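You operate a simulated robot arm through the tools that you are given. There is no shell and no other tool. Be economical: measure what you need, move in short steps, check, and stop when the job is done.

You are at the controls of a simulated two-armed robot. One attempt, no reset.

Task
On the window end of the side counter, fold the white towel in half.

Only the result counts: the job must be done as asked and must still hold three seconds after the hand-in. Knocking over, shifting, dropping, spilling or breaking anything else fails it. Flat cloth is picked up by pressing the open fingertips on it (5 to 10 N) and closing them slowly along it; thin cloth reads only 2 to 8 mm in the jaws.

Robot
Two 7-joint arms with two-finger parallel grippers on one trunk, on a base that drives. Base frame: it is fixed to the floor where the robot stands at the start and does not move with it; the origin is under the middle of the robot, x ahead of it, y to its left, z up; the surface under the hand at the start is at about z = 0.86. Readings come in m, rad, newtons and seconds.
The left shoulder is at the start at [0.07, 0.163, 1.17], the right one opposite. With the tool pointing down near the work surface each hand reaches from about 0.4 to 0.88 m from the robot's upright axis, wherever it stands, measured 20 degrees to its own side. Places, roughly: window end of the side counter [0.6, 0, 0.9]. Payload 3.43 kg a hand.
Tool frame (each hand has its own): the origin (TCP) lies between the finger pads and is the grasp point; the fingertips stand 0.034 m ahead of it; z points along the fingers, y is the line along which they close. Largest opening 0.128 m; finger width 0.024, thickness 0.012; the body of the gripper, 0.048 by 0.13 m, starts 0.096 m behind the TCP.
Orientation is that of the tool frame in the base frame, as [roll, pitch, yaw] about the fixed x, y, z axes, in that order (R = Rz(yaw) Ry(pitch) Rx(roll)). With the fingers straight down and closing along the base's y, the tool's x points along the base's -x, its y along +y and its z along -z.

Tools
- The arms move only by the tool servo_tool. It takes "left_deltas", "right_deltas" or both (then of equal length, played together; a hand with none holds still); each is a list of rows, each an object (a shift or turn left out is 0, a gripper value left out holds the last) with "xyz": the shift along the base's x, y, z in units of 150 mm (1.0 is 150 mm), a list of three; "rot": the turn, a rotation vector about the base's x, y, z in units of 45 degrees (1.0 is 45 degrees), a list of three; "fingers": the gripper command, from -1 (shut) to 1 (fully open), values between in proportion. In form: [{"xyz": [tx, ty, tz], "rot": [rx, ry, rz], "fingers": fingers}, ...]. A call has 1 to 10 rows; each row is the pose to reach, as a shift and turn from the pose commanded when the call began. A call with a number of a shift or a turn outside -1 to 1 is refused whole. Each row takes 0.2 s and may step no farther than 0.05 m and 0.15 rad from the row before; otherwise, or with a gripper value out of range, the whole call is refused. A pose out of reach is approached as far as the arm can. The call stops where the force on the tool passes 40 N (or 10 N more than at its start, if that is more) or the arm is blocked; 0.2 s more then pass. The fingers move at their own pace (about 0.153 m/s each) and stop on an object; they squeeze with about 27 N. The grip force told is the motor's: it shows also when the fingers shut on nothing. Time passes only in rows, and 0.2 s behind the last, so rows that repeat a pose let the fingers close. It gives the time, the measured TCP pose, the force on the tool (base axes), the opening and the grip force at its end, in the units of the frame above (readings bear some noise), with the torque about the TCP (base axes, N m) and any sound that the robot's microphone picked up.
- Cameras (640 x 400 px; columns grow to the right, rows downward): "scene" is now at [0.1334, -0.0032, 1.383]; the picture's right is [-0.03, -1.00, 0.00], its down [-0.69, 0.02, -0.72] and it looks along [0.72, -0.02, -0.69] (base axes); focal length 274 px, centre (320, 200). "left" rides on the left gripper at [0.076, 0.011, -0.16] in its tool frame; the picture's right is [-0.15, 0.99, 0.00], its down [-0.88, -0.13, -0.46] and it looks along [-0.45, -0.07, 0.89] (tool axes); focal length 234 px, centre (320, 200). "right" rides on the right gripper at [0.076, -0.011, -0.16] in its tool frame; the picture's right is [0.15, 0.99, 0.00], its down [-0.88, 0.13, -0.46] and it looks along [-0.45, 0.07, 0.89] (tool axes); focal length 234 px, centre (320, 200). There is no depth. A picture from a camera that has moved, and an enlarged one, comes with that camera's place and axes in the base frame and with its lens.
- get_image(camera): a new picture of that camera. It takes no simulated time.
- move_column(by): slides the trunk up (or, below 0, down) by that many m; the arms and the scene camera ride with it, the base frame stays. It gives what a move gives, with no picture.
- drive_base(legs): drives the robot by 1 to 6 legs, each [ahead, left, turn to the left] in m, m and rad, along the robot's own axes; the way and the turn of a leg run together, so that a leg with both is an arc; at most 1.5 m and 3.142 rad a leg. The arms and the cameras ride along, it lands a little off, and it stops where it bumps. It gives what a move gives.
- pan_tilt(pan, tilt): turns the head with the scene camera to pan (to the left, within 1.501 rad either way) and tilt (down, from -0.506 to 1.204), counted from straight ahead of the robot. It gives what a move gives.
- zoom(camera, box): a new picture of the part [left, top, right, bottom] of that camera's present view, enlarged. It takes no simulated time.
- job_done(): hands the job in; it is judged then, once.

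Work in short steps. Places have to be worked out from the pictures, the camera data and where the tool is seen: move nearer, look again, correct. Check each grasp and each placing, and mend what went wrong. You have 120 turns and 92 pictures in all, those below and enlarged ones among them. Open the grippers and draw the arms clear of the work before you hand the job in, unless the task says otherwise; then end with one line.

The tools are called after ">>>" as a command line: name --argument value ..., lists and objects as JSON in quotes. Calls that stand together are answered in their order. servo_tool: Moves the arms, as the interface text tells. Its arguments: {"type":"object","properties":{"left_deltas":{"type":"array","items":{"type":"object","properties":{"xyz":{"type":"array","items":{"type":"number"}},"rot":{"type":"array","items":{"type":"number"}},"fingers":{"type":"number"}}}},"right_deltas":{"type":"array","items":{"type":"object","properties":{"xyz":{"type":"array","items":{"type":"number"}},"rot":{"type":"array","items":{"type":"number"}},"fingers":{"type":"number"}}}}},"required":[]} The other tools are called the same way: move_column (by) slides the trunk up or down; drive_base (legs) drives the base; pan_tilt (pan, tilt) turns the head that bears the scene camera; get_image (camera) takes a picture; zoom (camera, box) takes an enlarged picture of a part of a camera's view; job_done () hands the job in.

At the start:

```text
time: 0.0
left_tcp_pos: [0.5168, 0.3077, 0.9722]
left_ee_rot: [3.141, -0.001, 3.141]
left_ft_force: [0.9, 0.0, -0.3]
left_moment: [-0.01, -0.01, -0.03]
left_width: 0.128
left_grip_force: 0.0
right_tcp_pos: [0.6719, -0.1556, 1.0395]
right_ee_rot: [3.14, 0.001, -3.14]
right_ft_force: [0.0, -0.2, 0.3]
right_moment: [0.0, -0.01, 0.01]
right_width: 0.1278
right_grip_force: 0.0
trunk travel left (down, up): [-0.65, 0.29]
robot x, y, heading: [-0.0009, -0.0037, 0.003]
head pan, tilt: [-0.031, 0.763]
```

scene: 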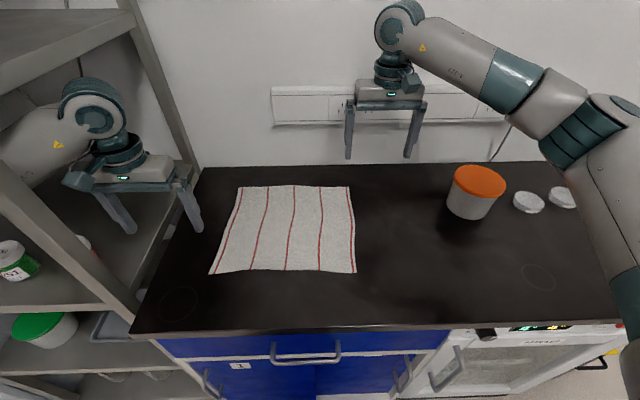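
right: 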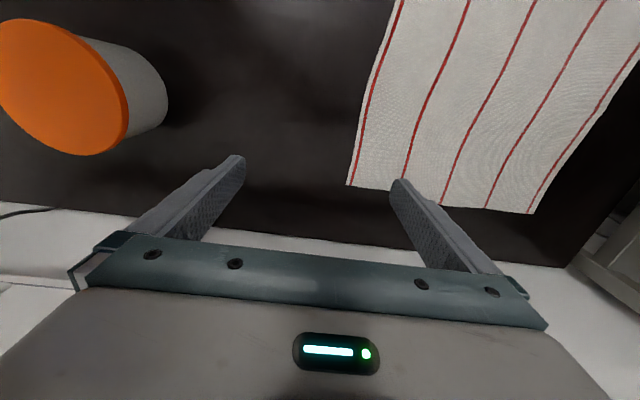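
left: 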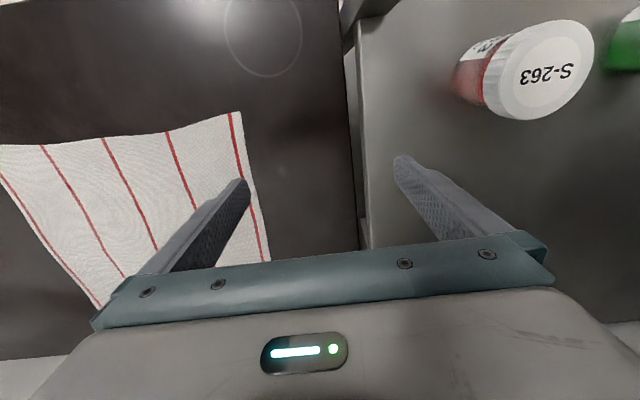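

The towel spans roughly x 0.45–0.74 and y -0.10–0.22. I plan to grip both near corners and fold them over to the far edge, so I first bring both hands above the near edge.

>>> servo_tool --left_deltas '[{"xyz": [-0.05, -0.25, 0], "fingers": 0.0}, {"xyz": [-0.1, -0.5, 0]}, {"xyz": [-0.2, -0.7, 0]}, {"xyz": [-0.333, -0.787, 0]}]' --right_deltas '[{"xyz": [-0.25, 0.12, -0.1], "fingers": 0.0}, {"xyz": [-0.5, 0.24, -0.2]}, {"xyz": [-0.75, 0.36, -0.3]}, {"xyz": [-1, 0.48, -0.4]}]'

>>> servo_tool --right_deltas '[{"xyz": [-0.19, 0.08, 0], "fingers": 0.0}, {"xyz": [-0.38, 0.16, 0]}]'

>>> get_image --camera "left"

>>> get_image --camera "right"

>>> get_image --camera "scene"

```text
time: 1.0
left_tcp_pos: [0.4644, 0.1895, 0.97]
left_ee_rot: [-3.142, 0.0, -3.141]
left_ft_force: [-1.1, -0.3, 0.2]
left_moment: [0.03, -0.03, 0.01]
left_width: 0.0639
left_grip_force: 0.1
right_tcp_pos: [0.5201, -0.084, 0.9809]
right_ee_rot: [3.14, -0.001, -3.142]
right_ft_force: [0.6, -0.2, 0.1]
right_moment: [0.04, -0.01, 0.03]
right_width: 0.0639
right_grip_force: 0.0
trunk travel left (down, up): [-0.65, 0.29]
robot x, y, heading: [-0.0013, -0.0011, -0.006]
head pan, tilt: [-0.031, 0.763]
```

```text
time: 1.6
left_tcp_pos: [0.466, 0.1902, 0.9702]
left_ee_rot: [3.14, 0.0, -3.141]
left_ft_force: [0.6, -0.4, -0.2]
left_moment: [-0.04, 0.0, -0.02]
left_width: 0.064
left_grip_force: 0.1
right_tcp_pos: [0.463, -0.0577, 0.9808]
right_ee_rot: [-3.142, 0.001, 3.14]
right_ft_force: [-0.5, 1.0, 0.1]
right_moment: [-0.01, -0.02, 0.02]
right_width: 0.0642
right_grip_force: 0.0
trunk travel left (down, up): [-0.65, 0.29]
robot x, y, heading: [0.0011, 0.0002, 0.001]
head pan, tilt: [-0.031, 0.763]
```

```text
88 pictures are left
camera left: at [0.3904, 0.2018, 1.1305], right [0.15, 0.99, 0.0], down [0.88, -0.13, 0.46], along [0.45, -0.07, -0.89], focal length 234 px, centre (320, 200)
```

left: 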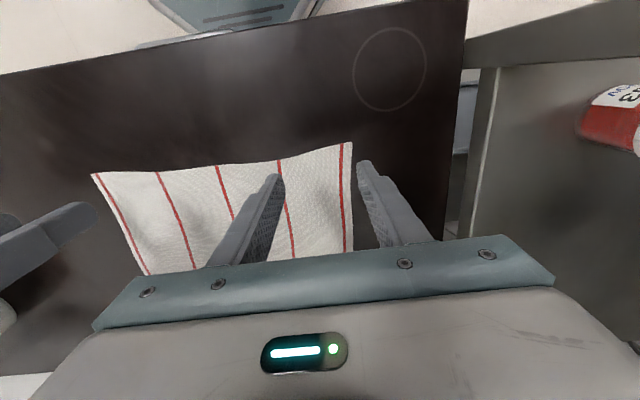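

```text
87 pictures are left
camera right: at [0.3877, -0.0687, 1.1397], right [-0.15, 0.99, 0.0], down [0.88, 0.13, 0.46], along [0.45, 0.07, -0.89], focal length 234 px, centre (320, 200)
```

right: 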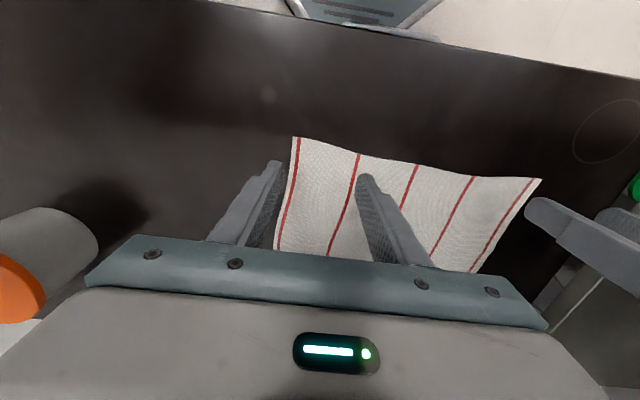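

```text
86 pictures are left
camera scene: at [0.1332, -0.0026, 1.383], right [-0.03, -1.0, 0.0], down [-0.69, 0.02, -0.72], along [0.72, -0.02, -0.69], focal length 274 px, centre (320, 200)
```

scene: 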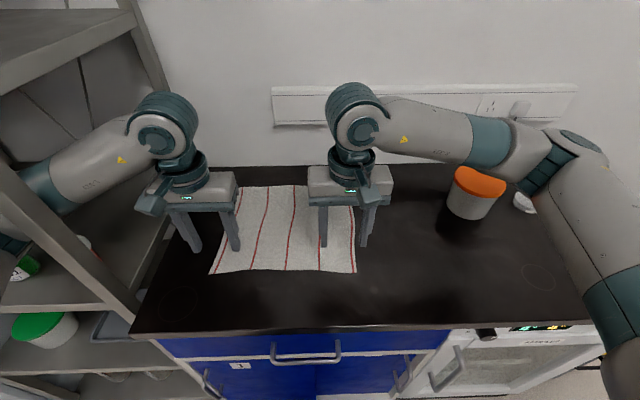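

Near corners from both hand cameras agree: left about (0.458, 0.229), right about (0.451, -0.093). I centre each hand just inside its corner, narrow the fingers, and descend close to the table.

>>> servo_tool --left_deltas '[{"xyz": [0.027, -0.013, -0.2], "fingers": -0.22}, {"xyz": [0.027, -0.013, -0.35]}, {"xyz": [0.027, -0.013, -0.44]}]' --right_deltas '[{"xyz": [0.013, 0.033, -0.2], "fingers": -0.22}, {"xyz": [0.013, 0.033, -0.4]}, {"xyz": [0.013, 0.033, -0.513]}]'

>>> get_image --camera "left"

>>> get_image --camera "right"

```text
time: 2.4
left_tcp_pos: [0.4759, 0.1884, 0.9034]
left_ee_rot: [-3.139, -0.004, -3.14]
left_ft_force: [0.3, -0.6, -0.8]
left_moment: [0.01, 0.0, -0.03]
left_width: 0.0497
left_grip_force: 0.0
right_tcp_pos: [0.4701, -0.0529, 0.9017]
right_ee_rot: [-3.141, -0.007, 3.141]
right_ft_force: [-0.1, 0.4, -0.1]
right_moment: [0.02, -0.02, 0.04]
right_width: 0.05
right_grip_force: 0.0
trunk travel left (down, up): [-0.65, 0.29]
robot x, y, heading: [0.0004, -0.0011, -0.006]
head pan, tilt: [-0.031, 0.763]
```

```text
85 pictures are left
camera left: at [0.4006, 0.2001, 1.0635], right [0.15, 0.99, 0.0], down [0.88, -0.13, 0.45], along [0.45, -0.07, -0.89], focal length 234 px, centre (320, 200)
```

left: 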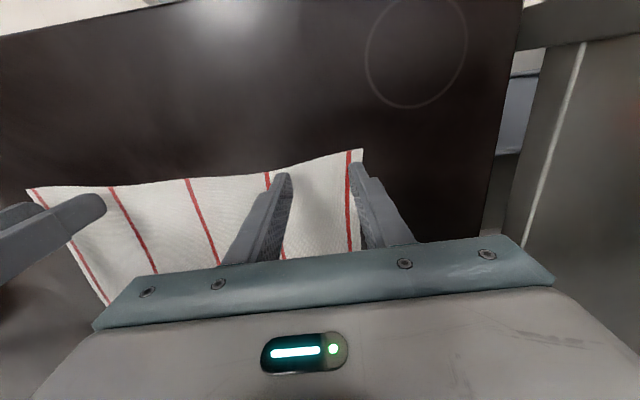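

```text
84 pictures are left
camera right: at [0.3953, -0.0633, 1.0614], right [-0.15, 0.99, 0.0], down [0.88, 0.13, 0.45], along [0.45, 0.07, -0.89], focal length 234 px, centre (320, 200)
```

right: 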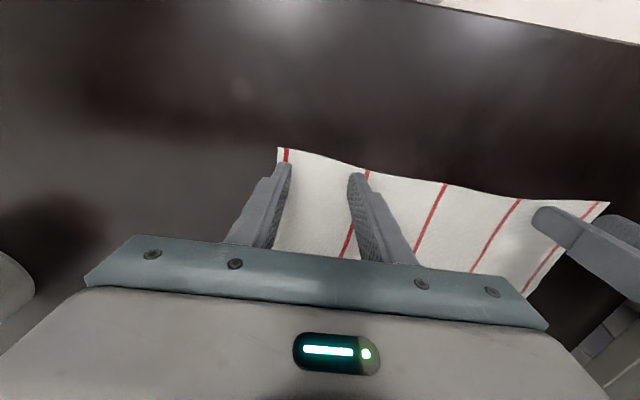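

The tips are about 9 mm above the cloth and the outer fingers sit close to the side edges, so I shift both inward by 6 mm and lower gently to press.

>>> servo_tool --left_deltas '[{"xyz": [-0.02, -0.04, 0]}, {"xyz": [-0.02, -0.04, -0.03]}, {"xyz": [-0.02, -0.04, -0.05]}, {"xyz": [-0.02, -0.04, -0.06]}]' --right_deltas '[{"xyz": [-0.02, 0.04, 0]}, {"xyz": [-0.02, 0.04, -0.03]}, {"xyz": [-0.02, 0.04, -0.045]}, {"xyz": [-0.02, 0.04, -0.05]}]'

```text
time: 3.4
left_tcp_pos: [0.4747, 0.1852, 0.8953]
left_ee_rot: [-3.137, -0.001, -3.14]
left_ft_force: [-0.2, 0.0, -0.4]
left_moment: [0.01, 0.02, 0.02]
left_width: 0.0499
left_grip_force: 0.0
right_tcp_pos: [0.4675, -0.0445, 0.8949]
right_ee_rot: [-3.141, -0.004, -3.14]
right_ft_force: [-4.1, -0.9, 31.2]
right_moment: [0.33, 0.14, 0.02]
right_width: 0.0498
right_grip_force: 0.1
trunk travel left (down, up): [-0.65, 0.29]
robot x, y, heading: [-0.0022, 0.0025, -0.0]
head pan, tilt: [-0.031, 0.763]
```

The right hand is pressing at 31 N, which is too hard, and the left has not touched yet. I ease the right up and step the left down.

>>> servo_tool --left_deltas '[{"xyz": [0, 0, -0.005]}, {"xyz": [0, 0, -0.01]}]' --right_deltas '[{"xyz": [0, 0, 0.007]}, {"xyz": [0, 0, 0.01]}]'

```text
time: 4.0
left_tcp_pos: [0.4755, 0.1847, 0.8962]
left_ee_rot: [-3.138, 0.005, -3.14]
left_ft_force: [-0.4, 1.3, 1.8]
left_moment: [0.08, 0.0, 0.0]
left_width: 0.0501
left_grip_force: 0.5
right_tcp_pos: [0.4679, -0.0448, 0.8948]
right_ee_rot: [-3.14, 0.0, 3.141]
right_ft_force: [-0.7, 1.4, 14.1]
right_moment: [-0.1, 0.06, 0.0]
right_width: 0.0499
right_grip_force: 0.1
trunk travel left (down, up): [-0.65, 0.29]
robot x, y, heading: [0.0029, -0.0012, -0.001]
head pan, tilt: [-0.031, 0.763]
stopped in row 2 (left hand): the force on the tool passed its limit at 47 N (the readings are from after the stop); the commanded pose is now the measured one
```

Left spiked on contact and was reset to a light touch. I make tiny corrections: left down a little, right up a little.

>>> servo_tool --left_deltas '[{"xyz": [0, 0, -0.003]}, {"xyz": [0, 0, -0.003]}]' --right_deltas '[{"xyz": [0, 0, 0.003]}, {"xyz": [0, 0, 0.003]}]'

```text
time: 4.6
left_tcp_pos: [0.4737, 0.1853, 0.8956]
left_ee_rot: [-3.138, 0.001, -3.141]
left_ft_force: [6.5, 2.8, 35.4]
left_moment: [1.16, -0.17, -0.17]
left_width: 0.0506
left_grip_force: 1.3
right_tcp_pos: [0.4688, -0.045, 0.8951]
right_ee_rot: [-3.141, -0.004, 3.141]
right_ft_force: [0.5, 1.4, 8.4]
right_moment: [0.17, 0.04, -0.02]
right_width: 0.0499
right_grip_force: 0.0
trunk travel left (down, up): [-0.65, 0.29]
robot x, y, heading: [-0.0009, 0.0005, -0.004]
head pan, tilt: [-0.031, 0.763]
```

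Right is good at 8 N; left reads 35 N, so I lift it by about 2 mm.

>>> servo_tool --left_deltas '[{"xyz": [0, 0, 0.008]}, {"xyz": [0, 0, 0.013]}]'

```text
time: 5.2
left_tcp_pos: [0.4732, 0.1846, 0.8956]
left_ee_rot: [-3.139, -0.004, 3.139]
left_ft_force: [2.2, -0.6, 12.1]
left_moment: [0.39, -0.12, -0.08]
left_width: 0.05
left_grip_force: 0.1
right_tcp_pos: [0.4677, -0.0449, 0.8963]
right_ee_rot: [-3.14, -0.004, -3.142]
right_ft_force: [1.5, 0.8, 12.5]
right_moment: [0.09, -0.04, -0.03]
right_width: 0.0499
right_grip_force: 0.0
trunk travel left (down, up): [-0.65, 0.29]
robot x, y, heading: [-0.0017, -0.003, -0.005]
head pan, tilt: [-0.031, 0.763]
```

Both press at about 12 N; I back off slightly and close the fingers slowly along the cloth.

>>> servo_tool --left_deltas '[{"xyz": [0, 0, 0.002], "fingers": -0.3}, {"xyz": [0, 0, 0.002], "fingers": -0.4}, {"xyz": [0, 0, 0.002], "fingers": -0.5}, {"xyz": [0, 0, 0.002], "fingers": -0.6}, {"xyz": [0, 0, 0.002], "fingers": -0.7}, {"xyz": [0, 0, 0.002], "fingers": -0.8}, {"xyz": [0, 0, 0.002], "fingers": -0.9}, {"xyz": [0, 0, 0.002], "fingers": -1}, {"xyz": [0, 0, 0.002], "fingers": -1}]' --right_deltas '[{"xyz": [0, 0, 0.002], "fingers": -0.3}, {"xyz": [0, 0, 0.002], "fingers": -0.4}, {"xyz": [0, 0, 0.002], "fingers": -0.5}, {"xyz": [0, 0, 0.002], "fingers": -0.6}, {"xyz": [0, 0, 0.002], "fingers": -0.7}, {"xyz": [0, 0, 0.002], "fingers": -0.8}, {"xyz": [0, 0, 0.002], "fingers": -0.9}, {"xyz": [0, 0, 0.002], "fingers": -1}, {"xyz": [0, 0, 0.002], "fingers": -1}]'

>>> get_image --camera "left"

>>> get_image --camera "right"

```text
time: 7.2
left_tcp_pos: [0.4723, 0.1847, 0.8965]
left_ee_rot: [-3.138, 0.0, 3.14]
left_ft_force: [-0.5, 0.5, 0.1]
left_moment: [0.01, -0.03, 0.03]
left_width: 0.0
left_grip_force: 26.8
right_tcp_pos: [0.4666, -0.0445, 0.8956]
right_ee_rot: [-3.139, -0.002, -3.141]
right_ft_force: [-0.3, -0.1, -0.2]
right_moment: [0.02, -0.01, -0.01]
right_width: 0.0068
right_grip_force: 27.0
trunk travel left (down, up): [-0.65, 0.29]
robot x, y, heading: [0.0016, 0.0015, -0.0]
head pan, tilt: [-0.031, 0.763]
```

```text
83 pictures are left
camera left: at [0.3979, 0.1963, 1.0565], right [0.15, 0.99, 0.0], down [0.88, -0.13, 0.46], along [0.45, -0.07, -0.89], focal length 234 px, centre (320, 200)
```

left: 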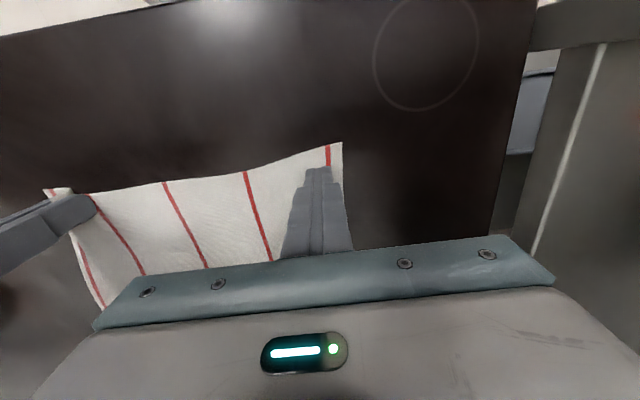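

```text
82 pictures are left
camera right: at [0.3921, -0.0556, 1.0556], right [-0.15, 0.99, 0.0], down [0.88, 0.13, 0.45], along [0.45, 0.07, -0.89], focal length 234 px, centre (320, 200)
```

right: 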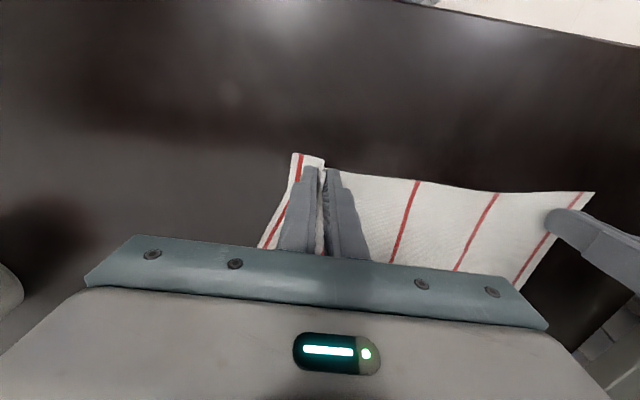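

Right holds cloth (6.8 mm); the left closed on nothing, and its corner has been pulled to about (0.447, 0.208). I lift the left, reopen it, and reposition.

>>> servo_tool --left_deltas '[{"xyz": [0, 0, 0.1]}, {"xyz": [-0.05, -0.13, 0.1], "fingers": -0.22}, {"xyz": [-0.05, -0.13, 0.1]}, {"xyz": [-0.05, -0.13, 0.02]}, {"xyz": [-0.05, -0.13, 0.005]}]'

>>> get_image --camera "left"

```text
time: 8.4
left_tcp_pos: [0.4681, 0.1631, 0.8993]
left_ee_rot: [-3.138, 0.002, 3.139]
left_ft_force: [0.1, -0.3, -0.1]
left_moment: [-0.02, 0.0, 0.01]
left_width: 0.0501
left_grip_force: 0.0
right_tcp_pos: [0.4687, -0.0468, 0.8955]
right_ee_rot: [3.141, -0.004, 3.139]
right_ft_force: [-0.2, -0.1, -0.2]
right_moment: [0.0, 0.0, 0.02]
right_width: 0.0068
right_grip_force: 27.2
trunk travel left (down, up): [-0.65, 0.29]
robot x, y, heading: [0.0045, 0.0028, -0.004]
head pan, tilt: [-0.031, 0.763]
```

```text
81 pictures are left
camera left: at [0.3928, 0.1747, 1.0585], right [0.15, 0.99, 0.0], down [0.88, -0.13, 0.46], along [0.45, -0.07, -0.89], focal length 234 px, centre (320, 200)
```

left: 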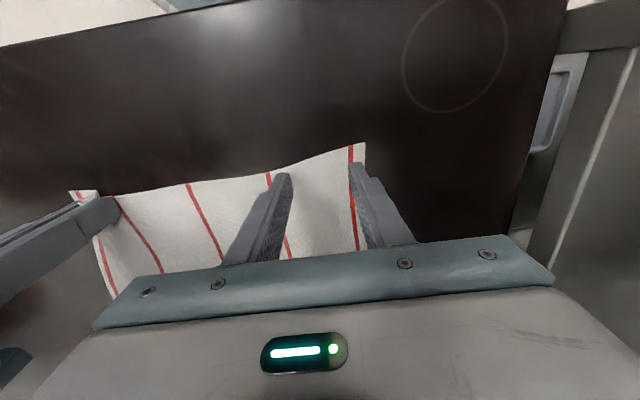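

The outer finger is at the cloth's very edge, so I shift 7 mm inward, level the slight tilt, and lower gently.

>>> servo_tool --left_deltas '[{"xyz": [-0.02, -0.05, 0], "rot": [0.005, 0, 0]}, {"xyz": [-0.02, -0.05, -0.01], "rot": [0.005, 0, 0]}, {"xyz": [-0.02, -0.05, -0.015], "rot": [0.005, 0, 0]}, {"xyz": [-0.02, -0.05, -0.018], "rot": [0.005, 0, 0]}]'

```text
time: 9.5
left_tcp_pos: [0.464, 0.1591, 0.8949]
left_ee_rot: [-3.14, 0.001, -3.141]
left_ft_force: [-1.8, 1.5, 13.8]
left_moment: [0.28, 0.07, 0.0]
left_width: 0.0498
left_grip_force: 0.0
right_tcp_pos: [0.4684, -0.0426, 0.8954]
right_ee_rot: [-3.14, -0.003, 3.139]
right_ft_force: [-0.4, 0.3, 3.5]
right_moment: [0.07, 0.01, -0.01]
right_width: 0.0069
right_grip_force: 27.0
trunk travel left (down, up): [-0.65, 0.29]
robot x, y, heading: [-0.0007, 0.0019, -0.004]
head pan, tilt: [-0.031, 0.763]
stopped in row 4 (left hand): the force on the tool passed its limit at 43 N (the readings are from after the stop); the commanded pose is now the measured one
```

Left now rests at about 14 N, level. I close it slowly with a tiny relief at the start.

>>> servo_tool --left_deltas '[{"xyz": [0, 0, 0.002], "fingers": -0.3}, {"xyz": [0, 0, 0.002], "fingers": -0.4}, {"xyz": [0, 0, 0.002], "fingers": -0.5}, {"xyz": [0, 0, 0.002], "fingers": -0.6}, {"xyz": [0, 0, 0.002], "fingers": -0.7}, {"xyz": [0, 0, 0.002], "fingers": -0.8}, {"xyz": [0, 0, 0.002], "fingers": -0.9}, {"xyz": [0, 0, 0.002], "fingers": -1}, {"xyz": [0, 0, 0.002], "fingers": -1}]'

>>> get_image --camera "left"

```text
time: 11.5
left_tcp_pos: [0.4648, 0.1589, 0.8955]
left_ee_rot: [-3.139, -0.001, 3.14]
left_ft_force: [0.7, -2.9, 1.3]
left_moment: [-0.13, 0.05, 0.0]
left_width: 0.0063
left_grip_force: 27.1
right_tcp_pos: [0.4673, -0.044, 0.8956]
right_ee_rot: [-3.139, -0.005, 3.141]
right_ft_force: [-0.4, 3.0, 1.5]
right_moment: [0.09, 0.0, 0.02]
right_width: 0.0069
right_grip_force: 26.8
trunk travel left (down, up): [-0.65, 0.29]
robot x, y, heading: [0.0054, 0.0033, 0.001]
head pan, tilt: [-0.031, 0.763]
```

```text
80 pictures are left
camera left: at [0.3888, 0.1708, 1.0548], right [0.15, 0.99, 0.0], down [0.88, -0.13, 0.46], along [0.45, -0.07, -0.89], focal length 234 px, centre (320, 200)
```

left: 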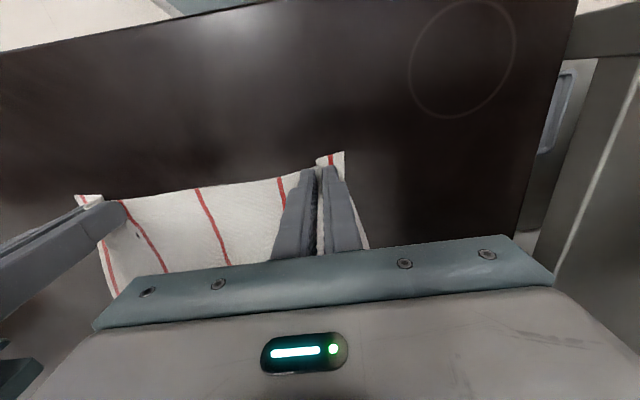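

Both hands hold cloth, but about 2–3 cm deep, which would leave a turned-back strip at the far edge. I release, rise a little, and look again for a shallower bite at the edge.

>>> servo_tool --left_deltas '[{"xyz": [0, 0, 0.01], "fingers": -0.8}, {"xyz": [0, 0, 0.01], "fingers": -0.6}, {"xyz": [0, 0, 0.01], "fingers": -0.4}, {"xyz": [0, 0, 0.01], "fingers": -0.22}, {"xyz": [0, 0, 0.15], "fingers": -0.22}, {"xyz": [0, 0, 0.3], "fingers": -0.22}]' --right_deltas '[{"xyz": [0, 0, 0.01], "fingers": -0.8}, {"xyz": [0, 0, 0.01], "fingers": -0.6}, {"xyz": [0, 0, 0.01], "fingers": -0.4}, {"xyz": [0, 0, 0.01], "fingers": -0.22}, {"xyz": [0, 0, 0.15], "fingers": -0.22}, {"xyz": [0, 0, 0.3], "fingers": -0.22}]'

>>> get_image --camera "left"

>>> get_image --camera "right"

>>> get_image --camera "scene"

```text
time: 12.9
left_tcp_pos: [0.4571, 0.1542, 0.9456]
left_ee_rot: [3.136, 0.006, 3.137]
left_ft_force: [0.1, -0.2, 0.1]
left_moment: [-0.02, -0.01, 0.0]
left_width: 0.0497
left_grip_force: 0.0
right_tcp_pos: [0.463, -0.0473, 0.943]
right_ee_rot: [3.14, 0.002, -3.141]
right_ft_force: [0.4, 0.2, 0.7]
right_moment: [0.04, 0.0, -0.01]
right_width: 0.05
right_grip_force: 0.0
trunk travel left (down, up): [-0.65, 0.29]
robot x, y, heading: [-0.0012, -0.0004, 0.002]
head pan, tilt: [-0.031, 0.763]
```

```text
79 pictures are left
camera left: at [0.382, 0.1659, 1.1039], right [0.15, 0.99, 0.01], down [0.88, -0.13, 0.46], along [0.46, -0.06, -0.89], focal length 234 px, centre (320, 200)
```

left: 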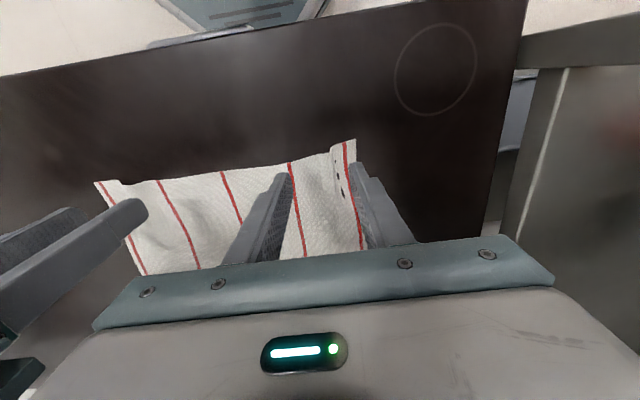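

```text
78 pictures are left
camera right: at [0.3872, -0.0586, 1.1029], right [-0.15, 0.99, 0.0], down [0.88, 0.13, 0.46], along [0.45, 0.07, -0.89], focal length 234 px, centre (320, 200)
```

right: 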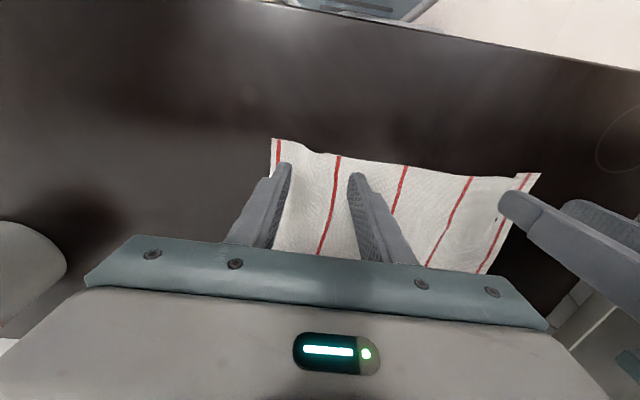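

```text
77 pictures are left
camera scene: at [0.1333, -0.0033, 1.3832], right [-0.03, -1.0, 0.0], down [-0.69, 0.02, -0.72], along [0.72, -0.02, -0.69], focal length 274 px, centre (320, 200)
```

scene: 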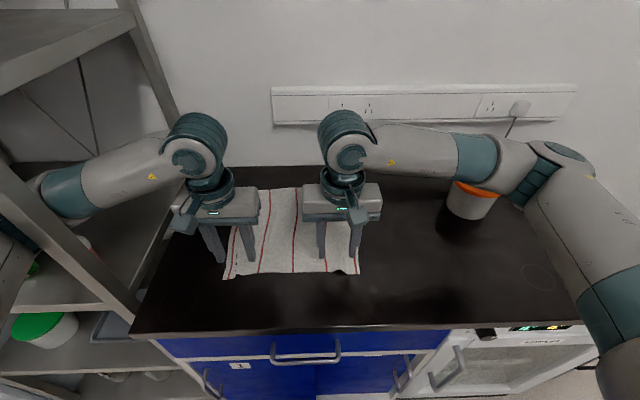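

Left corner is now at about (0.444, 0.195), right about (0.447, -0.100), with the edge at x ≈ 0.45. I move both hands nearer the edge for a roughly 12 mm bite and descend close.

>>> servo_tool --left_deltas '[{"xyz": [-0.03, -0.03, -0.1]}, {"xyz": [-0.03, -0.03, -0.2]}, {"xyz": [-0.03, -0.03, -0.29]}, {"xyz": [-0.03, -0.03, -0.29]}]' --right_deltas '[{"xyz": [-0.08, -0.02, -0.1]}, {"xyz": [-0.08, -0.02, -0.2]}, {"xyz": [-0.08, -0.02, -0.29]}, {"xyz": [-0.08, -0.02, -0.29]}]'

>>> get_image --camera "left"

>>> get_image --camera "right"

```text
time: 13.9
left_tcp_pos: [0.463, 0.1501, 0.9002]
left_ee_rot: [3.138, 0.005, 3.139]
left_ft_force: [0.3, 0.2, -0.6]
left_moment: [0.01, 0.0, 0.02]
left_width: 0.0498
left_grip_force: 0.1
right_tcp_pos: [0.4582, -0.0506, 0.896]
right_ee_rot: [3.14, -0.005, 3.139]
right_ft_force: [-0.3, -0.8, -1.2]
right_moment: [-0.01, 0.0, 0.0]
right_width: 0.0497
right_grip_force: 0.0
trunk travel left (down, up): [-0.65, 0.29]
robot x, y, heading: [0.0, 0.0046, 0.002]
head pan, tilt: [-0.031, 0.763]
```

```text
76 pictures are left
camera left: at [0.3862, 0.161, 1.0586], right [0.15, 0.99, 0.0], down [0.88, -0.13, 0.46], along [0.45, -0.06, -0.89], focal length 234 px, centre (320, 200)
```

left: 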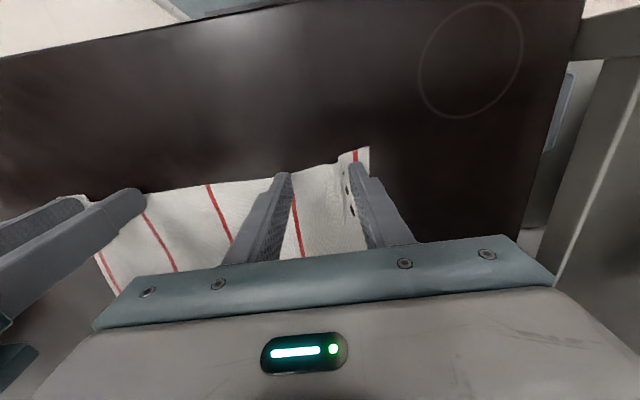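

```text
75 pictures are left
camera right: at [0.3823, -0.0615, 1.0566], right [-0.14, 0.99, 0.0], down [0.88, 0.13, 0.45], along [0.45, 0.07, -0.89], focal length 234 px, centre (320, 200)
```

right: 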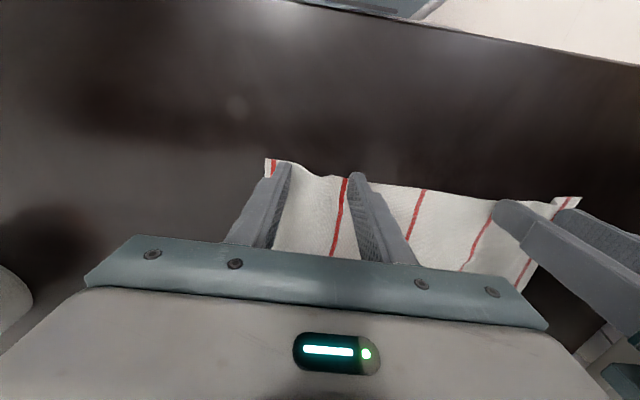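

By projection the bite would still be about 24 mm left and 17 mm right, so I back off 12 mm and 7 mm in x and lower gently toward contact.

>>> servo_tool --left_deltas '[{"xyz": [-0.08, 0, 0]}, {"xyz": [-0.08, 0, -0.01]}, {"xyz": [-0.08, 0, -0.018]}, {"xyz": [-0.08, 0, -0.02]}]' --right_deltas '[{"xyz": [-0.05, 0, 0.01]}, {"xyz": [-0.05, 0, 0.003]}, {"xyz": [-0.05, 0, 0.0]}, {"xyz": [-0.05, 0, -0.003]}]'

```text
time: 14.9
left_tcp_pos: [0.4539, 0.1482, 0.8955]
left_ee_rot: [3.137, 0.002, 3.138]
left_ft_force: [-0.5, -0.4, 1.1]
left_moment: [0.01, -0.02, 0.02]
left_width: 0.0497
left_grip_force: 0.0
right_tcp_pos: [0.4524, -0.0515, 0.8964]
right_ee_rot: [3.137, -0.009, 3.139]
right_ft_force: [-0.8, 0.3, 11.2]
right_moment: [-0.34, -0.01, -0.06]
right_width: 0.0501
right_grip_force: 0.1
trunk travel left (down, up): [-0.65, 0.29]
robot x, y, heading: [0.0031, -0.0022, -0.006]
head pan, tilt: [-0.031, 0.763]
```

Right presses at 11 N; left is just touching. I level both slightly and lower the left a hair.

>>> servo_tool --left_deltas '[{"xyz": [0, 0, -0.003], "rot": [-0.004, 0, 0]}, {"xyz": [0, 0, -0.005], "rot": [-0.004, 0, 0]}]' --right_deltas '[{"xyz": [0, 0, 0], "rot": [-0.004, 0, 0]}, {"xyz": [0, 0, 0], "rot": [-0.004, 0, 0]}]'

```text
time: 15.5
left_tcp_pos: [0.4548, 0.148, 0.8949]
left_ee_rot: [3.139, 0.001, 3.135]
left_ft_force: [0.9, 2.4, 13.8]
left_moment: [-0.07, -0.08, 0.02]
left_width: 0.0497
left_grip_force: 0.0
right_tcp_pos: [0.4521, -0.0533, 0.8952]
right_ee_rot: [3.14, -0.008, 3.137]
right_ft_force: [-1.1, 3.9, 21.4]
right_moment: [-0.21, -0.11, -0.02]
right_width: 0.049
right_grip_force: 0.1
trunk travel left (down, up): [-0.65, 0.29]
robot x, y, heading: [-0.0008, -0.0008, -0.003]
head pan, tilt: [-0.031, 0.763]
```

Left 14 N, right 21 N: I relieve both a little and close slowly.

>>> servo_tool --left_deltas '[{"xyz": [0, 0, 0.002], "fingers": -0.3}, {"xyz": [0, 0, 0.002], "fingers": -0.4}, {"xyz": [0, 0, 0.002], "fingers": -0.5}, {"xyz": [0, 0, 0.002], "fingers": -0.6}, {"xyz": [0, 0, 0.002], "fingers": -0.7}, {"xyz": [0, 0, 0.002], "fingers": -0.8}, {"xyz": [0, 0, 0.002], "fingers": -0.9}, {"xyz": [0, 0, 0.002], "fingers": -1}, {"xyz": [0, 0, 0.002], "fingers": -1}]' --right_deltas '[{"xyz": [0, 0, 0.006], "fingers": -0.3}, {"xyz": [0, 0, 0.006], "fingers": -0.4}, {"xyz": [0, 0, 0.006], "fingers": -0.5}, {"xyz": [0, 0, 0.006], "fingers": -0.6}, {"xyz": [0, 0, 0.006], "fingers": -0.7}, {"xyz": [0, 0, 0.006], "fingers": -0.8}, {"xyz": [0, 0, 0.006], "fingers": -0.9}, {"xyz": [0, 0, 0.006], "fingers": -1}, {"xyz": [0, 0, 0.006], "fingers": -1}]'

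>>> get_image --camera "left"

>>> get_image --camera "right"

```text
time: 17.5
left_tcp_pos: [0.4542, 0.1469, 0.8945]
left_ee_rot: [3.14, 0.003, 3.137]
left_ft_force: [1.5, -6.4, 37.0]
left_moment: [-0.21, -0.2, -0.04]
left_width: 0.0044
left_grip_force: 26.8
right_tcp_pos: [0.452, -0.052, 0.8948]
right_ee_rot: [3.141, -0.009, 3.139]
right_ft_force: [-0.2, 11.2, 15.3]
right_moment: [0.41, -0.14, 0.11]
right_width: 0.0021
right_grip_force: 27.4
trunk travel left (down, up): [-0.65, 0.29]
robot x, y, heading: [-0.001, -0.0006, -0.005]
head pan, tilt: [-0.031, 0.763]
```

```text
74 pictures are left
camera left: at [0.3786, 0.1594, 1.0543], right [0.15, 0.99, 0.0], down [0.88, -0.13, 0.46], along [0.45, -0.07, -0.89], focal length 234 px, centre (320, 200)
```

left: 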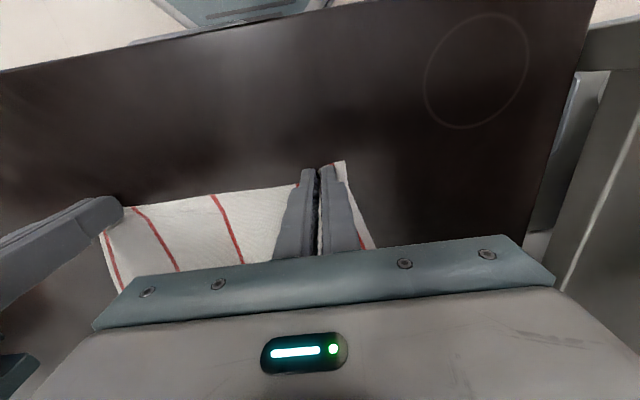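

```text
73 pictures are left
camera right: at [0.3784, -0.063, 1.0555], right [-0.14, 0.99, 0.0], down [0.89, 0.13, 0.45], along [0.44, 0.07, -0.89], focal length 234 px, centre (320, 200)
```

right: 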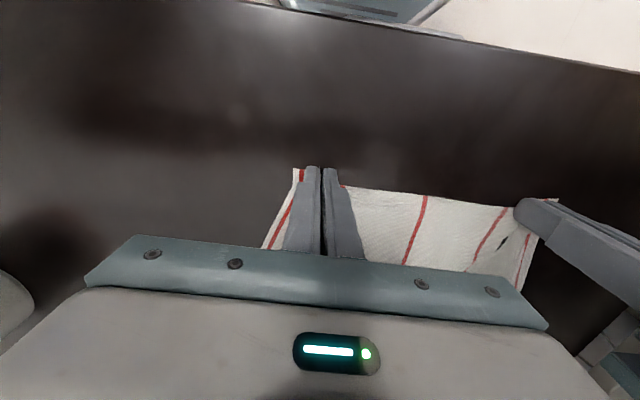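

Both now hold a shallow bite (4.4 and 2.1 mm), with some tension between them. I relax 3 mm each inward and lift 4 cm to test.

>>> servo_tool --left_deltas '[{"xyz": [0, -0.02, 0.03]}, {"xyz": [0, -0.02, 0.1]}, {"xyz": [0.02, -0.02, 0.2]}, {"xyz": [0.03, -0.02, 0.3]}]' --right_deltas '[{"xyz": [0, 0.02, 0.03]}, {"xyz": [0, 0.02, 0.1]}, {"xyz": [0.02, 0.02, 0.2]}, {"xyz": [0.03, 0.02, 0.3]}]'

>>> get_image --camera "left"

>>> get_image --camera "right"

>>> zoom --camera "scene" --box '[160, 100, 440, 300]'

```text
time: 18.5
left_tcp_pos: [0.448, 0.15, 0.941]
left_ee_rot: [3.141, 0.007, 3.141]
left_ft_force: [-0.3, -0.7, -0.1]
left_moment: [0.07, -0.04, 0.01]
left_width: 0.0022
left_grip_force: 27.2
right_tcp_pos: [0.4493, -0.0451, 0.9454]
right_ee_rot: [-3.138, 0.0, -3.139]
right_ft_force: [-0.1, -0.1, -0.4]
right_moment: [0.0, 0.01, -0.01]
right_width: 0.002
right_grip_force: 27.3
trunk travel left (down, up): [-0.65, 0.29]
robot x, y, heading: [-0.0011, -0.0013, 0.002]
head pan, tilt: [-0.031, 0.763]
```

```text
72 pictures are left
camera left: at [0.3722, 0.162, 1.1006], right [0.15, 0.99, 0.0], down [0.88, -0.13, 0.46], along [0.45, -0.07, -0.89], focal length 234 px, centre (320, 200)
```

left: 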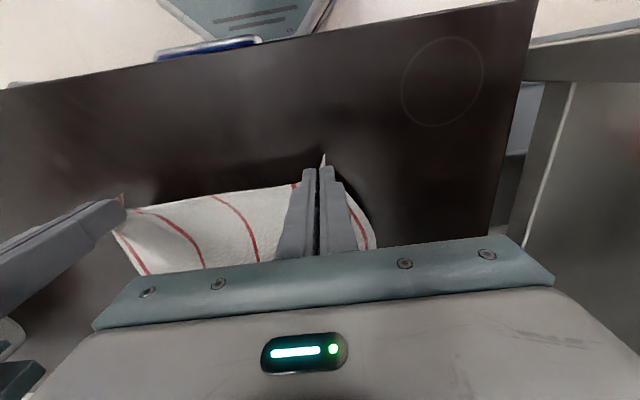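

```text
71 pictures are left
camera right: at [0.3741, -0.0554, 1.1043], right [-0.15, 0.99, 0.0], down [0.88, 0.13, 0.45], along [0.45, 0.06, -0.89], focal length 234 px, centre (320, 200)
```

right: 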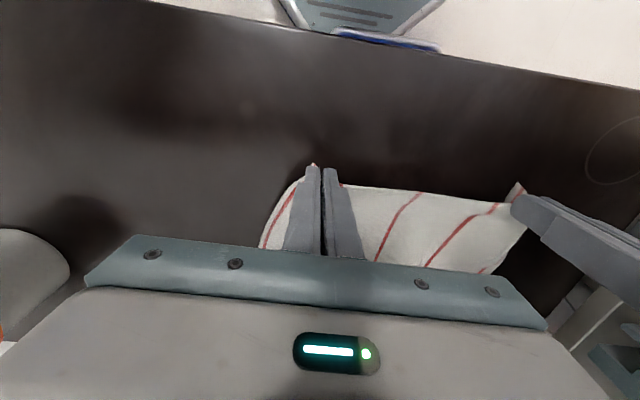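

```text
2.00 times, centred on (300, 200) of scene
camera zoom: at [0.136, -0.0001, 1.3828], right [-0.03, -1.0, 0.0], down [-0.69, 0.02, -0.72], along [0.72, -0.02, -0.69], focal length 548 px, centre (360, 200)
```

zoom: 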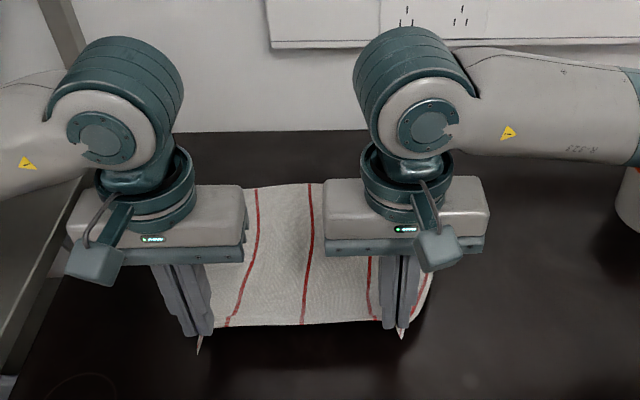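

Lifted cleanly with both corners held at the jaw tips. I begin the fold arc, up and toward the far edge, to the top of the arc.

>>> servo_tool --left_deltas '[{"xyz": [0.08, 0, 0.1]}, {"xyz": [0.167, 0, 0.2]}, {"xyz": [0.267, 0, 0.29]}, {"xyz": [0.4, 0, 0.38]}, {"xyz": [0.55, 0, 0.45]}, {"xyz": [0.73, 0, 0.5]}, {"xyz": [0.93, 0, 0.53]}]' --right_deltas '[{"xyz": [0.08, 0, 0.1]}, {"xyz": [0.167, 0, 0.2]}, {"xyz": [0.267, 0, 0.29]}, {"xyz": [0.4, 0, 0.38]}, {"xyz": [0.55, 0, 0.45]}, {"xyz": [0.73, 0, 0.5]}, {"xyz": [0.93, 0, 0.53]}]'

>>> get_image --camera "scene"

>>> get_image --camera "left"

```text
time: 20.3
left_tcp_pos: [0.5815, 0.188, 1.0176]
left_ee_rot: [-3.131, 0.004, -3.1]
left_ft_force: [0.2, -5.3, 0.5]
left_moment: [-0.13, 0.0, -0.04]
left_width: 0.0021
left_grip_force: 26.6
right_tcp_pos: [0.5875, -0.013, 1.0276]
right_ee_rot: [-3.131, 0.003, -3.111]
right_ft_force: [-0.3, 4.2, 0.1]
right_moment: [0.13, 0.02, 0.08]
right_width: 0.0019
right_grip_force: 26.9
trunk travel left (down, up): [-0.65, 0.29]
robot x, y, heading: [0.0075, 0.0036, 0.028]
head pan, tilt: [-0.031, 0.763]
stopped in row 7 (left hand): the arm was blocked; the commanded pose is now the measured one
```

```text
69 pictures are left
camera scene: at [0.1315, 0.0223, 1.3839], right [0.0, -1.0, 0.01], down [-0.69, -0.01, -0.73], along [0.73, -0.01, -0.69], focal length 274 px, centre (320, 200)
```

scene: 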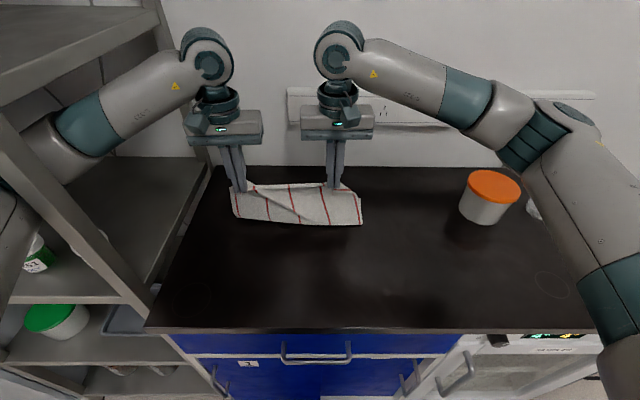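

```text
68 pictures are left
camera left: at [0.5056, 0.198, 1.1769], right [0.1, 0.99, -0.01], down [0.88, -0.09, 0.46], along [0.46, -0.06, -0.89], focal length 234 px, centre (320, 200)
```

left: 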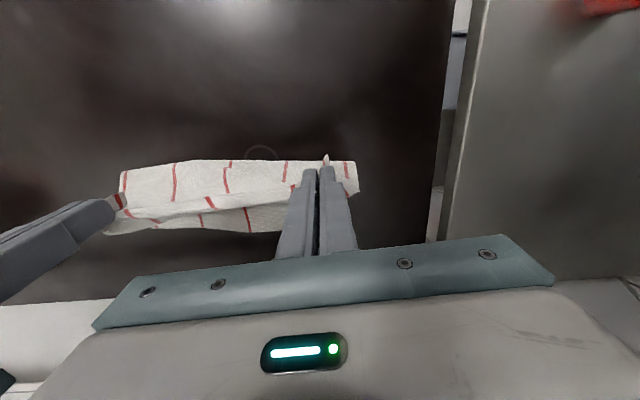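

The left arm was blocked and the base twisted about 1.6°; most likely the left elbow touches the shelf post. I turn the head to look at it.

>>> pan_tilt --pan 0.75 --tilt 0.5

>>> get_image --camera "scene"

```text
time: 21.4
left_tcp_pos: [0.5815, 0.1873, 1.0192]
left_ee_rot: [-3.13, 0.008, -3.102]
left_ft_force: [0.5, -5.8, 1.1]
left_moment: [-0.19, -0.03, -0.06]
left_width: 0.0019
left_grip_force: 26.6
right_tcp_pos: [0.5863, -0.0149, 1.0297]
right_ee_rot: [-3.125, 0.007, -3.118]
right_ft_force: [-0.3, 6.1, -0.6]
right_moment: [0.2, 0.02, 0.06]
right_width: 0.0018
right_grip_force: 27.3
trunk travel left (down, up): [-0.65, 0.29]
robot x, y, heading: [0.0022, 0.0009, 0.023]
head pan, tilt: [0.75, 0.499]
```

```text
67 pictures are left
camera scene: at [0.1124, 0.0883, 1.4052], right [0.7, -0.71, 0.02], down [-0.34, -0.35, -0.87], along [0.63, 0.61, -0.49], focal length 274 px, centre (320, 200)
```

scene: 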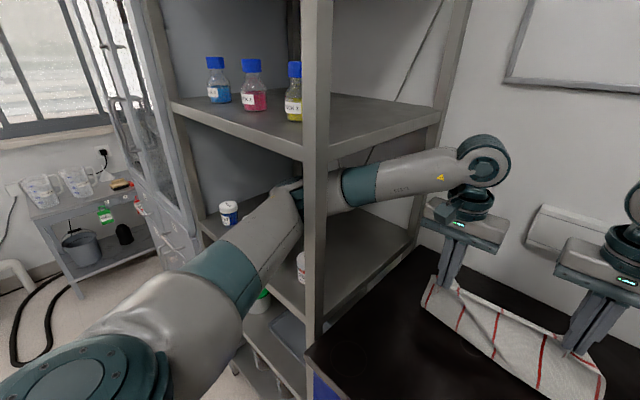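

The left elbow sits behind the shelf post and is pressed against it, so extending further is blocked. Driving the robot left frees the elbow; I do it in small steps, compensating with the hands so the cloth isn't dragged.

>>> drive_base --legs '[[0, 0.035, 0]]'

```text
time: 22.2
left_tcp_pos: [0.5862, 0.2, 1.0212]
left_ee_rot: [3.139, 0.006, -3.115]
left_ft_force: [0.9, -2.9, 0.2]
left_moment: [-0.05, 0.0, -0.01]
left_width: 0.0026
left_grip_force: 27.2
right_tcp_pos: [0.591, 0.0, 1.0252]
right_ee_rot: [3.139, 0.001, -3.125]
right_ft_force: [-0.3, 1.0, 0.2]
right_moment: [0.09, -0.02, 0.03]
right_width: 0.0018
right_grip_force: 27.0
trunk travel left (down, up): [-0.65, 0.29]
robot x, y, heading: [0.0032, 0.0347, 0.022]
head pan, tilt: [0.75, 0.499]
```

The left y-force relaxed. I shift the hands right 4 cm to restore the cloth's place, then drive left a further 4 cm while squaring the heading.

>>> servo_tool --left_deltas '[{"xyz": [0, -0.13, 0]}, {"xyz": [0, -0.27, 0]}]' --right_deltas '[{"xyz": [0, -0.13, 0]}, {"xyz": [0, -0.27, 0]}]'

>>> drive_base --legs '[[0, 0.04, -0.022]]'

>>> get_image --camera "scene"

```text
time: 22.8
left_tcp_pos: [0.5855, 0.1767, 1.0198]
left_ee_rot: [-3.133, 0.006, -3.108]
left_ft_force: [0.1, -3.5, 0.0]
left_moment: [-0.14, 0.03, -0.01]
left_width: 0.002
left_grip_force: 26.6
right_tcp_pos: [0.5897, -0.0232, 1.0266]
right_ee_rot: [-3.13, 0.002, -3.119]
right_ft_force: [0.1, 2.8, -0.3]
right_moment: [0.15, 0.02, 0.05]
right_width: 0.0018
right_grip_force: 26.6
trunk travel left (down, up): [-0.65, 0.29]
robot x, y, heading: [0.0019, 0.039, 0.027]
head pan, tilt: [0.75, 0.499]
```

```text
time: 23.7
left_tcp_pos: [0.5881, 0.1823, 1.0207]
left_ee_rot: [3.138, 0.005, -3.14]
left_ft_force: [-0.4, -0.8, 0.3]
left_moment: [-0.02, -0.01, -0.01]
left_width: 0.002
left_grip_force: 27.0
right_tcp_pos: [0.5876, -0.0159, 1.0246]
right_ee_rot: [3.14, 0.002, 3.136]
right_ft_force: [0.8, 1.4, -0.6]
right_moment: [0.05, -0.02, 0.03]
right_width: 0.0018
right_grip_force: 26.7
trunk travel left (down, up): [-0.65, 0.29]
robot x, y, heading: [0.0034, 0.0801, -0.002]
head pan, tilt: [0.75, 0.499]
```

```text
66 pictures are left
camera scene: at [0.1199, 0.1359, 1.4062], right [0.68, -0.74, 0.0], down [-0.35, -0.32, -0.88], along [0.65, 0.6, -0.48], focal length 274 px, centre (320, 200)
```

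scene: 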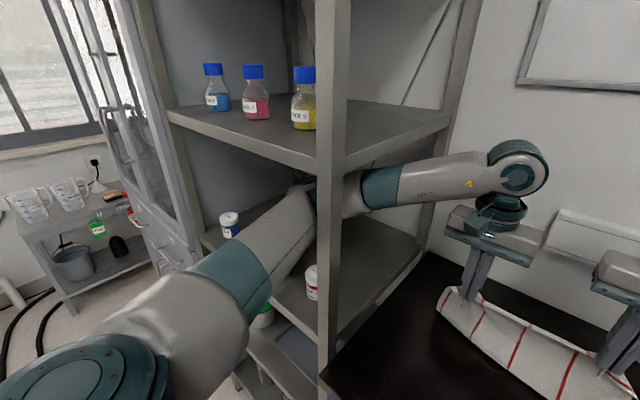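

The arm is free now and the heading is square. I repeat: hands right 4 cm, drive left 5 cm, hands right 4.5 cm.

>>> servo_tool --left_deltas '[{"xyz": [0, -0.13, 0]}, {"xyz": [0, -0.27, 0]}]' --right_deltas '[{"xyz": [0, -0.13, 0]}, {"xyz": [0, -0.27, 0]}]'

>>> drive_base --legs '[[0, 0.05, 0]]'

>>> servo_tool --left_deltas '[{"xyz": [0, -0.13, 0]}, {"xyz": [0, -0.28, 0]}]' --right_deltas '[{"xyz": [0, -0.13, 0]}, {"xyz": [0, -0.28, 0]}]'

>>> get_image --camera "scene"

```text
time: 24.3
left_tcp_pos: [0.5892, 0.161, 1.0194]
left_ee_rot: [-3.133, 0.005, -3.131]
left_ft_force: [0.3, -4.7, 1.2]
left_moment: [-0.13, 0.0, 0.0]
left_width: 0.0021
left_grip_force: 26.8
right_tcp_pos: [0.5884, -0.0401, 1.0267]
right_ee_rot: [-3.132, 0.001, -3.141]
right_ft_force: [-0.3, 4.0, -0.3]
right_moment: [0.17, 0.01, 0.03]
right_width: 0.002
right_grip_force: 26.2
trunk travel left (down, up): [-0.65, 0.29]
robot x, y, heading: [0.001, 0.0768, -0.002]
head pan, tilt: [0.75, 0.499]
```

```text
time: 25.2
left_tcp_pos: [0.59, 0.1901, 1.0219]
left_ee_rot: [3.138, 0.004, 3.139]
left_ft_force: [1.0, -2.2, -0.6]
left_moment: [-0.04, -0.02, -0.05]
left_width: 0.0022
left_grip_force: 26.7
right_tcp_pos: [0.5897, -0.0081, 1.0236]
right_ee_rot: [3.139, 0.001, 3.133]
right_ft_force: [0.8, 2.6, -0.8]
right_moment: [0.13, 0.03, 0.05]
right_width: 0.0022
right_grip_force: 26.4
trunk travel left (down, up): [-0.65, 0.29]
robot x, y, heading: [-0.0011, 0.1255, -0.003]
head pan, tilt: [0.75, 0.499]
```

```text
time: 25.9
left_tcp_pos: [0.5899, 0.1489, 1.0216]
left_ee_rot: [3.139, 0.004, 3.138]
left_ft_force: [0.8, -2.2, 0.8]
left_moment: [-0.07, 0.03, 0.03]
left_width: 0.0023
left_grip_force: 26.7
right_tcp_pos: [0.588, -0.0504, 1.0236]
right_ee_rot: [-3.141, 0.002, 3.133]
right_ft_force: [-0.2, 1.6, 0.1]
right_moment: [0.09, 0.04, 0.01]
right_width: 0.002
right_grip_force: 27.3
trunk travel left (down, up): [-0.65, 0.29]
robot x, y, heading: [0.0, 0.126, -0.008]
head pan, tilt: [0.75, 0.499]
```

```text
65 pictures are left
camera scene: at [0.1209, 0.1855, 1.406], right [0.68, -0.74, 0.0], down [-0.35, -0.32, -0.88], along [0.65, 0.59, -0.48], focal length 274 px, centre (320, 200)
```

scene: 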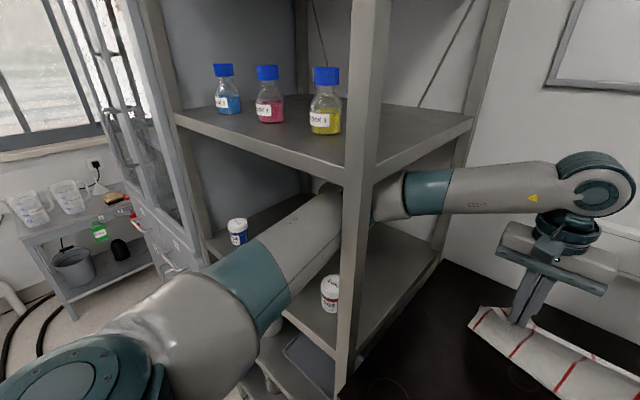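

No contact now, but full extension will pull the elbow back in toward the post, so I go left another 7 cm in two compensated steps.

>>> drive_base --legs '[[0, 0.04, 0.006]]'

>>> servo_tool --left_deltas '[{"xyz": [0, -0.13, 0]}, {"xyz": [0, -0.27, 0]}]' --right_deltas '[{"xyz": [0, -0.13, 0]}, {"xyz": [0, -0.27, 0]}]'

>>> drive_base --legs '[[0, 0.035, 0]]'

>>> servo_tool --left_deltas '[{"xyz": [0, -0.13, 0]}, {"xyz": [0, -0.25, 0]}]' --right_deltas '[{"xyz": [0, -0.13, 0]}, {"xyz": [0, -0.25, 0]}]'

>>> get_image --camera "scene"

```text
time: 26.7
left_tcp_pos: [0.5898, 0.1919, 1.0212]
left_ee_rot: [3.139, 0.004, -3.137]
left_ft_force: [0.2, -1.8, 0.5]
left_moment: [-0.06, 0.0, -0.04]
left_width: 0.0021
left_grip_force: 26.7
right_tcp_pos: [0.59, -0.0084, 1.0236]
right_ee_rot: [3.139, 0.001, 3.138]
right_ft_force: [0.1, 1.2, -0.1]
right_moment: [0.04, 0.01, 0.01]
right_width: 0.002
right_grip_force: 26.8
trunk travel left (down, up): [-0.65, 0.29]
robot x, y, heading: [0.005, 0.1668, 0.002]
head pan, tilt: [0.75, 0.499]
```

```text
time: 27.3
left_tcp_pos: [0.5896, 0.151, 1.0219]
left_ee_rot: [3.137, 0.003, -3.138]
left_ft_force: [-0.2, -1.4, 0.5]
left_moment: [-0.01, -0.03, 0.0]
left_width: 0.0022
left_grip_force: 27.1
right_tcp_pos: [0.5897, -0.048, 1.0241]
right_ee_rot: [3.141, 0.002, 3.138]
right_ft_force: [0.0, 1.0, -0.2]
right_moment: [0.04, -0.02, 0.05]
right_width: 0.0019
right_grip_force: 27.1
trunk travel left (down, up): [-0.65, 0.29]
robot x, y, heading: [0.0039, 0.1646, 0.001]
head pan, tilt: [0.75, 0.499]
```

```text
time: 28.2
left_tcp_pos: [0.5902, 0.1843, 1.0207]
left_ee_rot: [3.138, 0.003, -3.14]
left_ft_force: [-0.1, -3.1, -0.2]
left_moment: [-0.05, -0.01, -0.03]
left_width: 0.002
left_grip_force: 26.9
right_tcp_pos: [0.5901, -0.0158, 1.0241]
right_ee_rot: [3.139, 0.0, 3.136]
right_ft_force: [-0.6, 1.3, -0.7]
right_moment: [0.08, 0.0, 0.01]
right_width: 0.0018
right_grip_force: 26.8
trunk travel left (down, up): [-0.65, 0.29]
robot x, y, heading: [0.0068, 0.1997, -0.007]
head pan, tilt: [0.75, 0.499]
```

```text
time: 28.8
left_tcp_pos: [0.591, 0.1476, 1.0206]
left_ee_rot: [3.139, 0.006, -3.141]
left_ft_force: [-0.1, -2.0, -1.2]
left_moment: [-0.05, -0.01, 0.01]
left_width: 0.0022
left_grip_force: 26.9
right_tcp_pos: [0.5883, -0.0527, 1.0239]
right_ee_rot: [-3.141, 0.0, 3.137]
right_ft_force: [0.0, 2.4, 0.3]
right_moment: [0.08, 0.02, 0.04]
right_width: 0.0022
right_grip_force: 26.8
trunk travel left (down, up): [-0.65, 0.29]
robot x, y, heading: [0.0057, 0.1994, -0.004]
head pan, tilt: [0.75, 0.499]
```

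```text
64 pictures are left
camera scene: at [0.121, 0.2602, 1.4059], right [0.68, -0.73, 0.0], down [-0.35, -0.32, -0.88], along [0.64, 0.6, -0.48], focal length 274 px, centre (320, 200)
```

scene: 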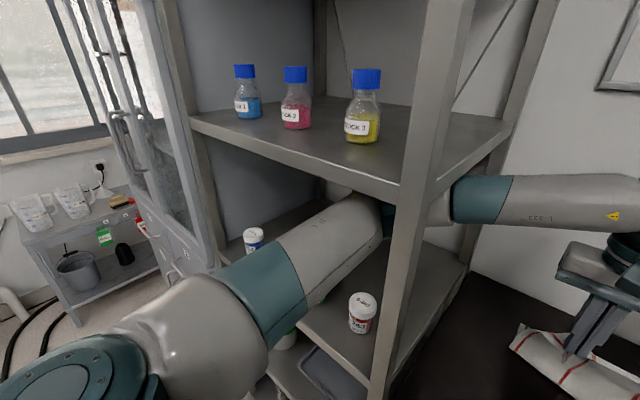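

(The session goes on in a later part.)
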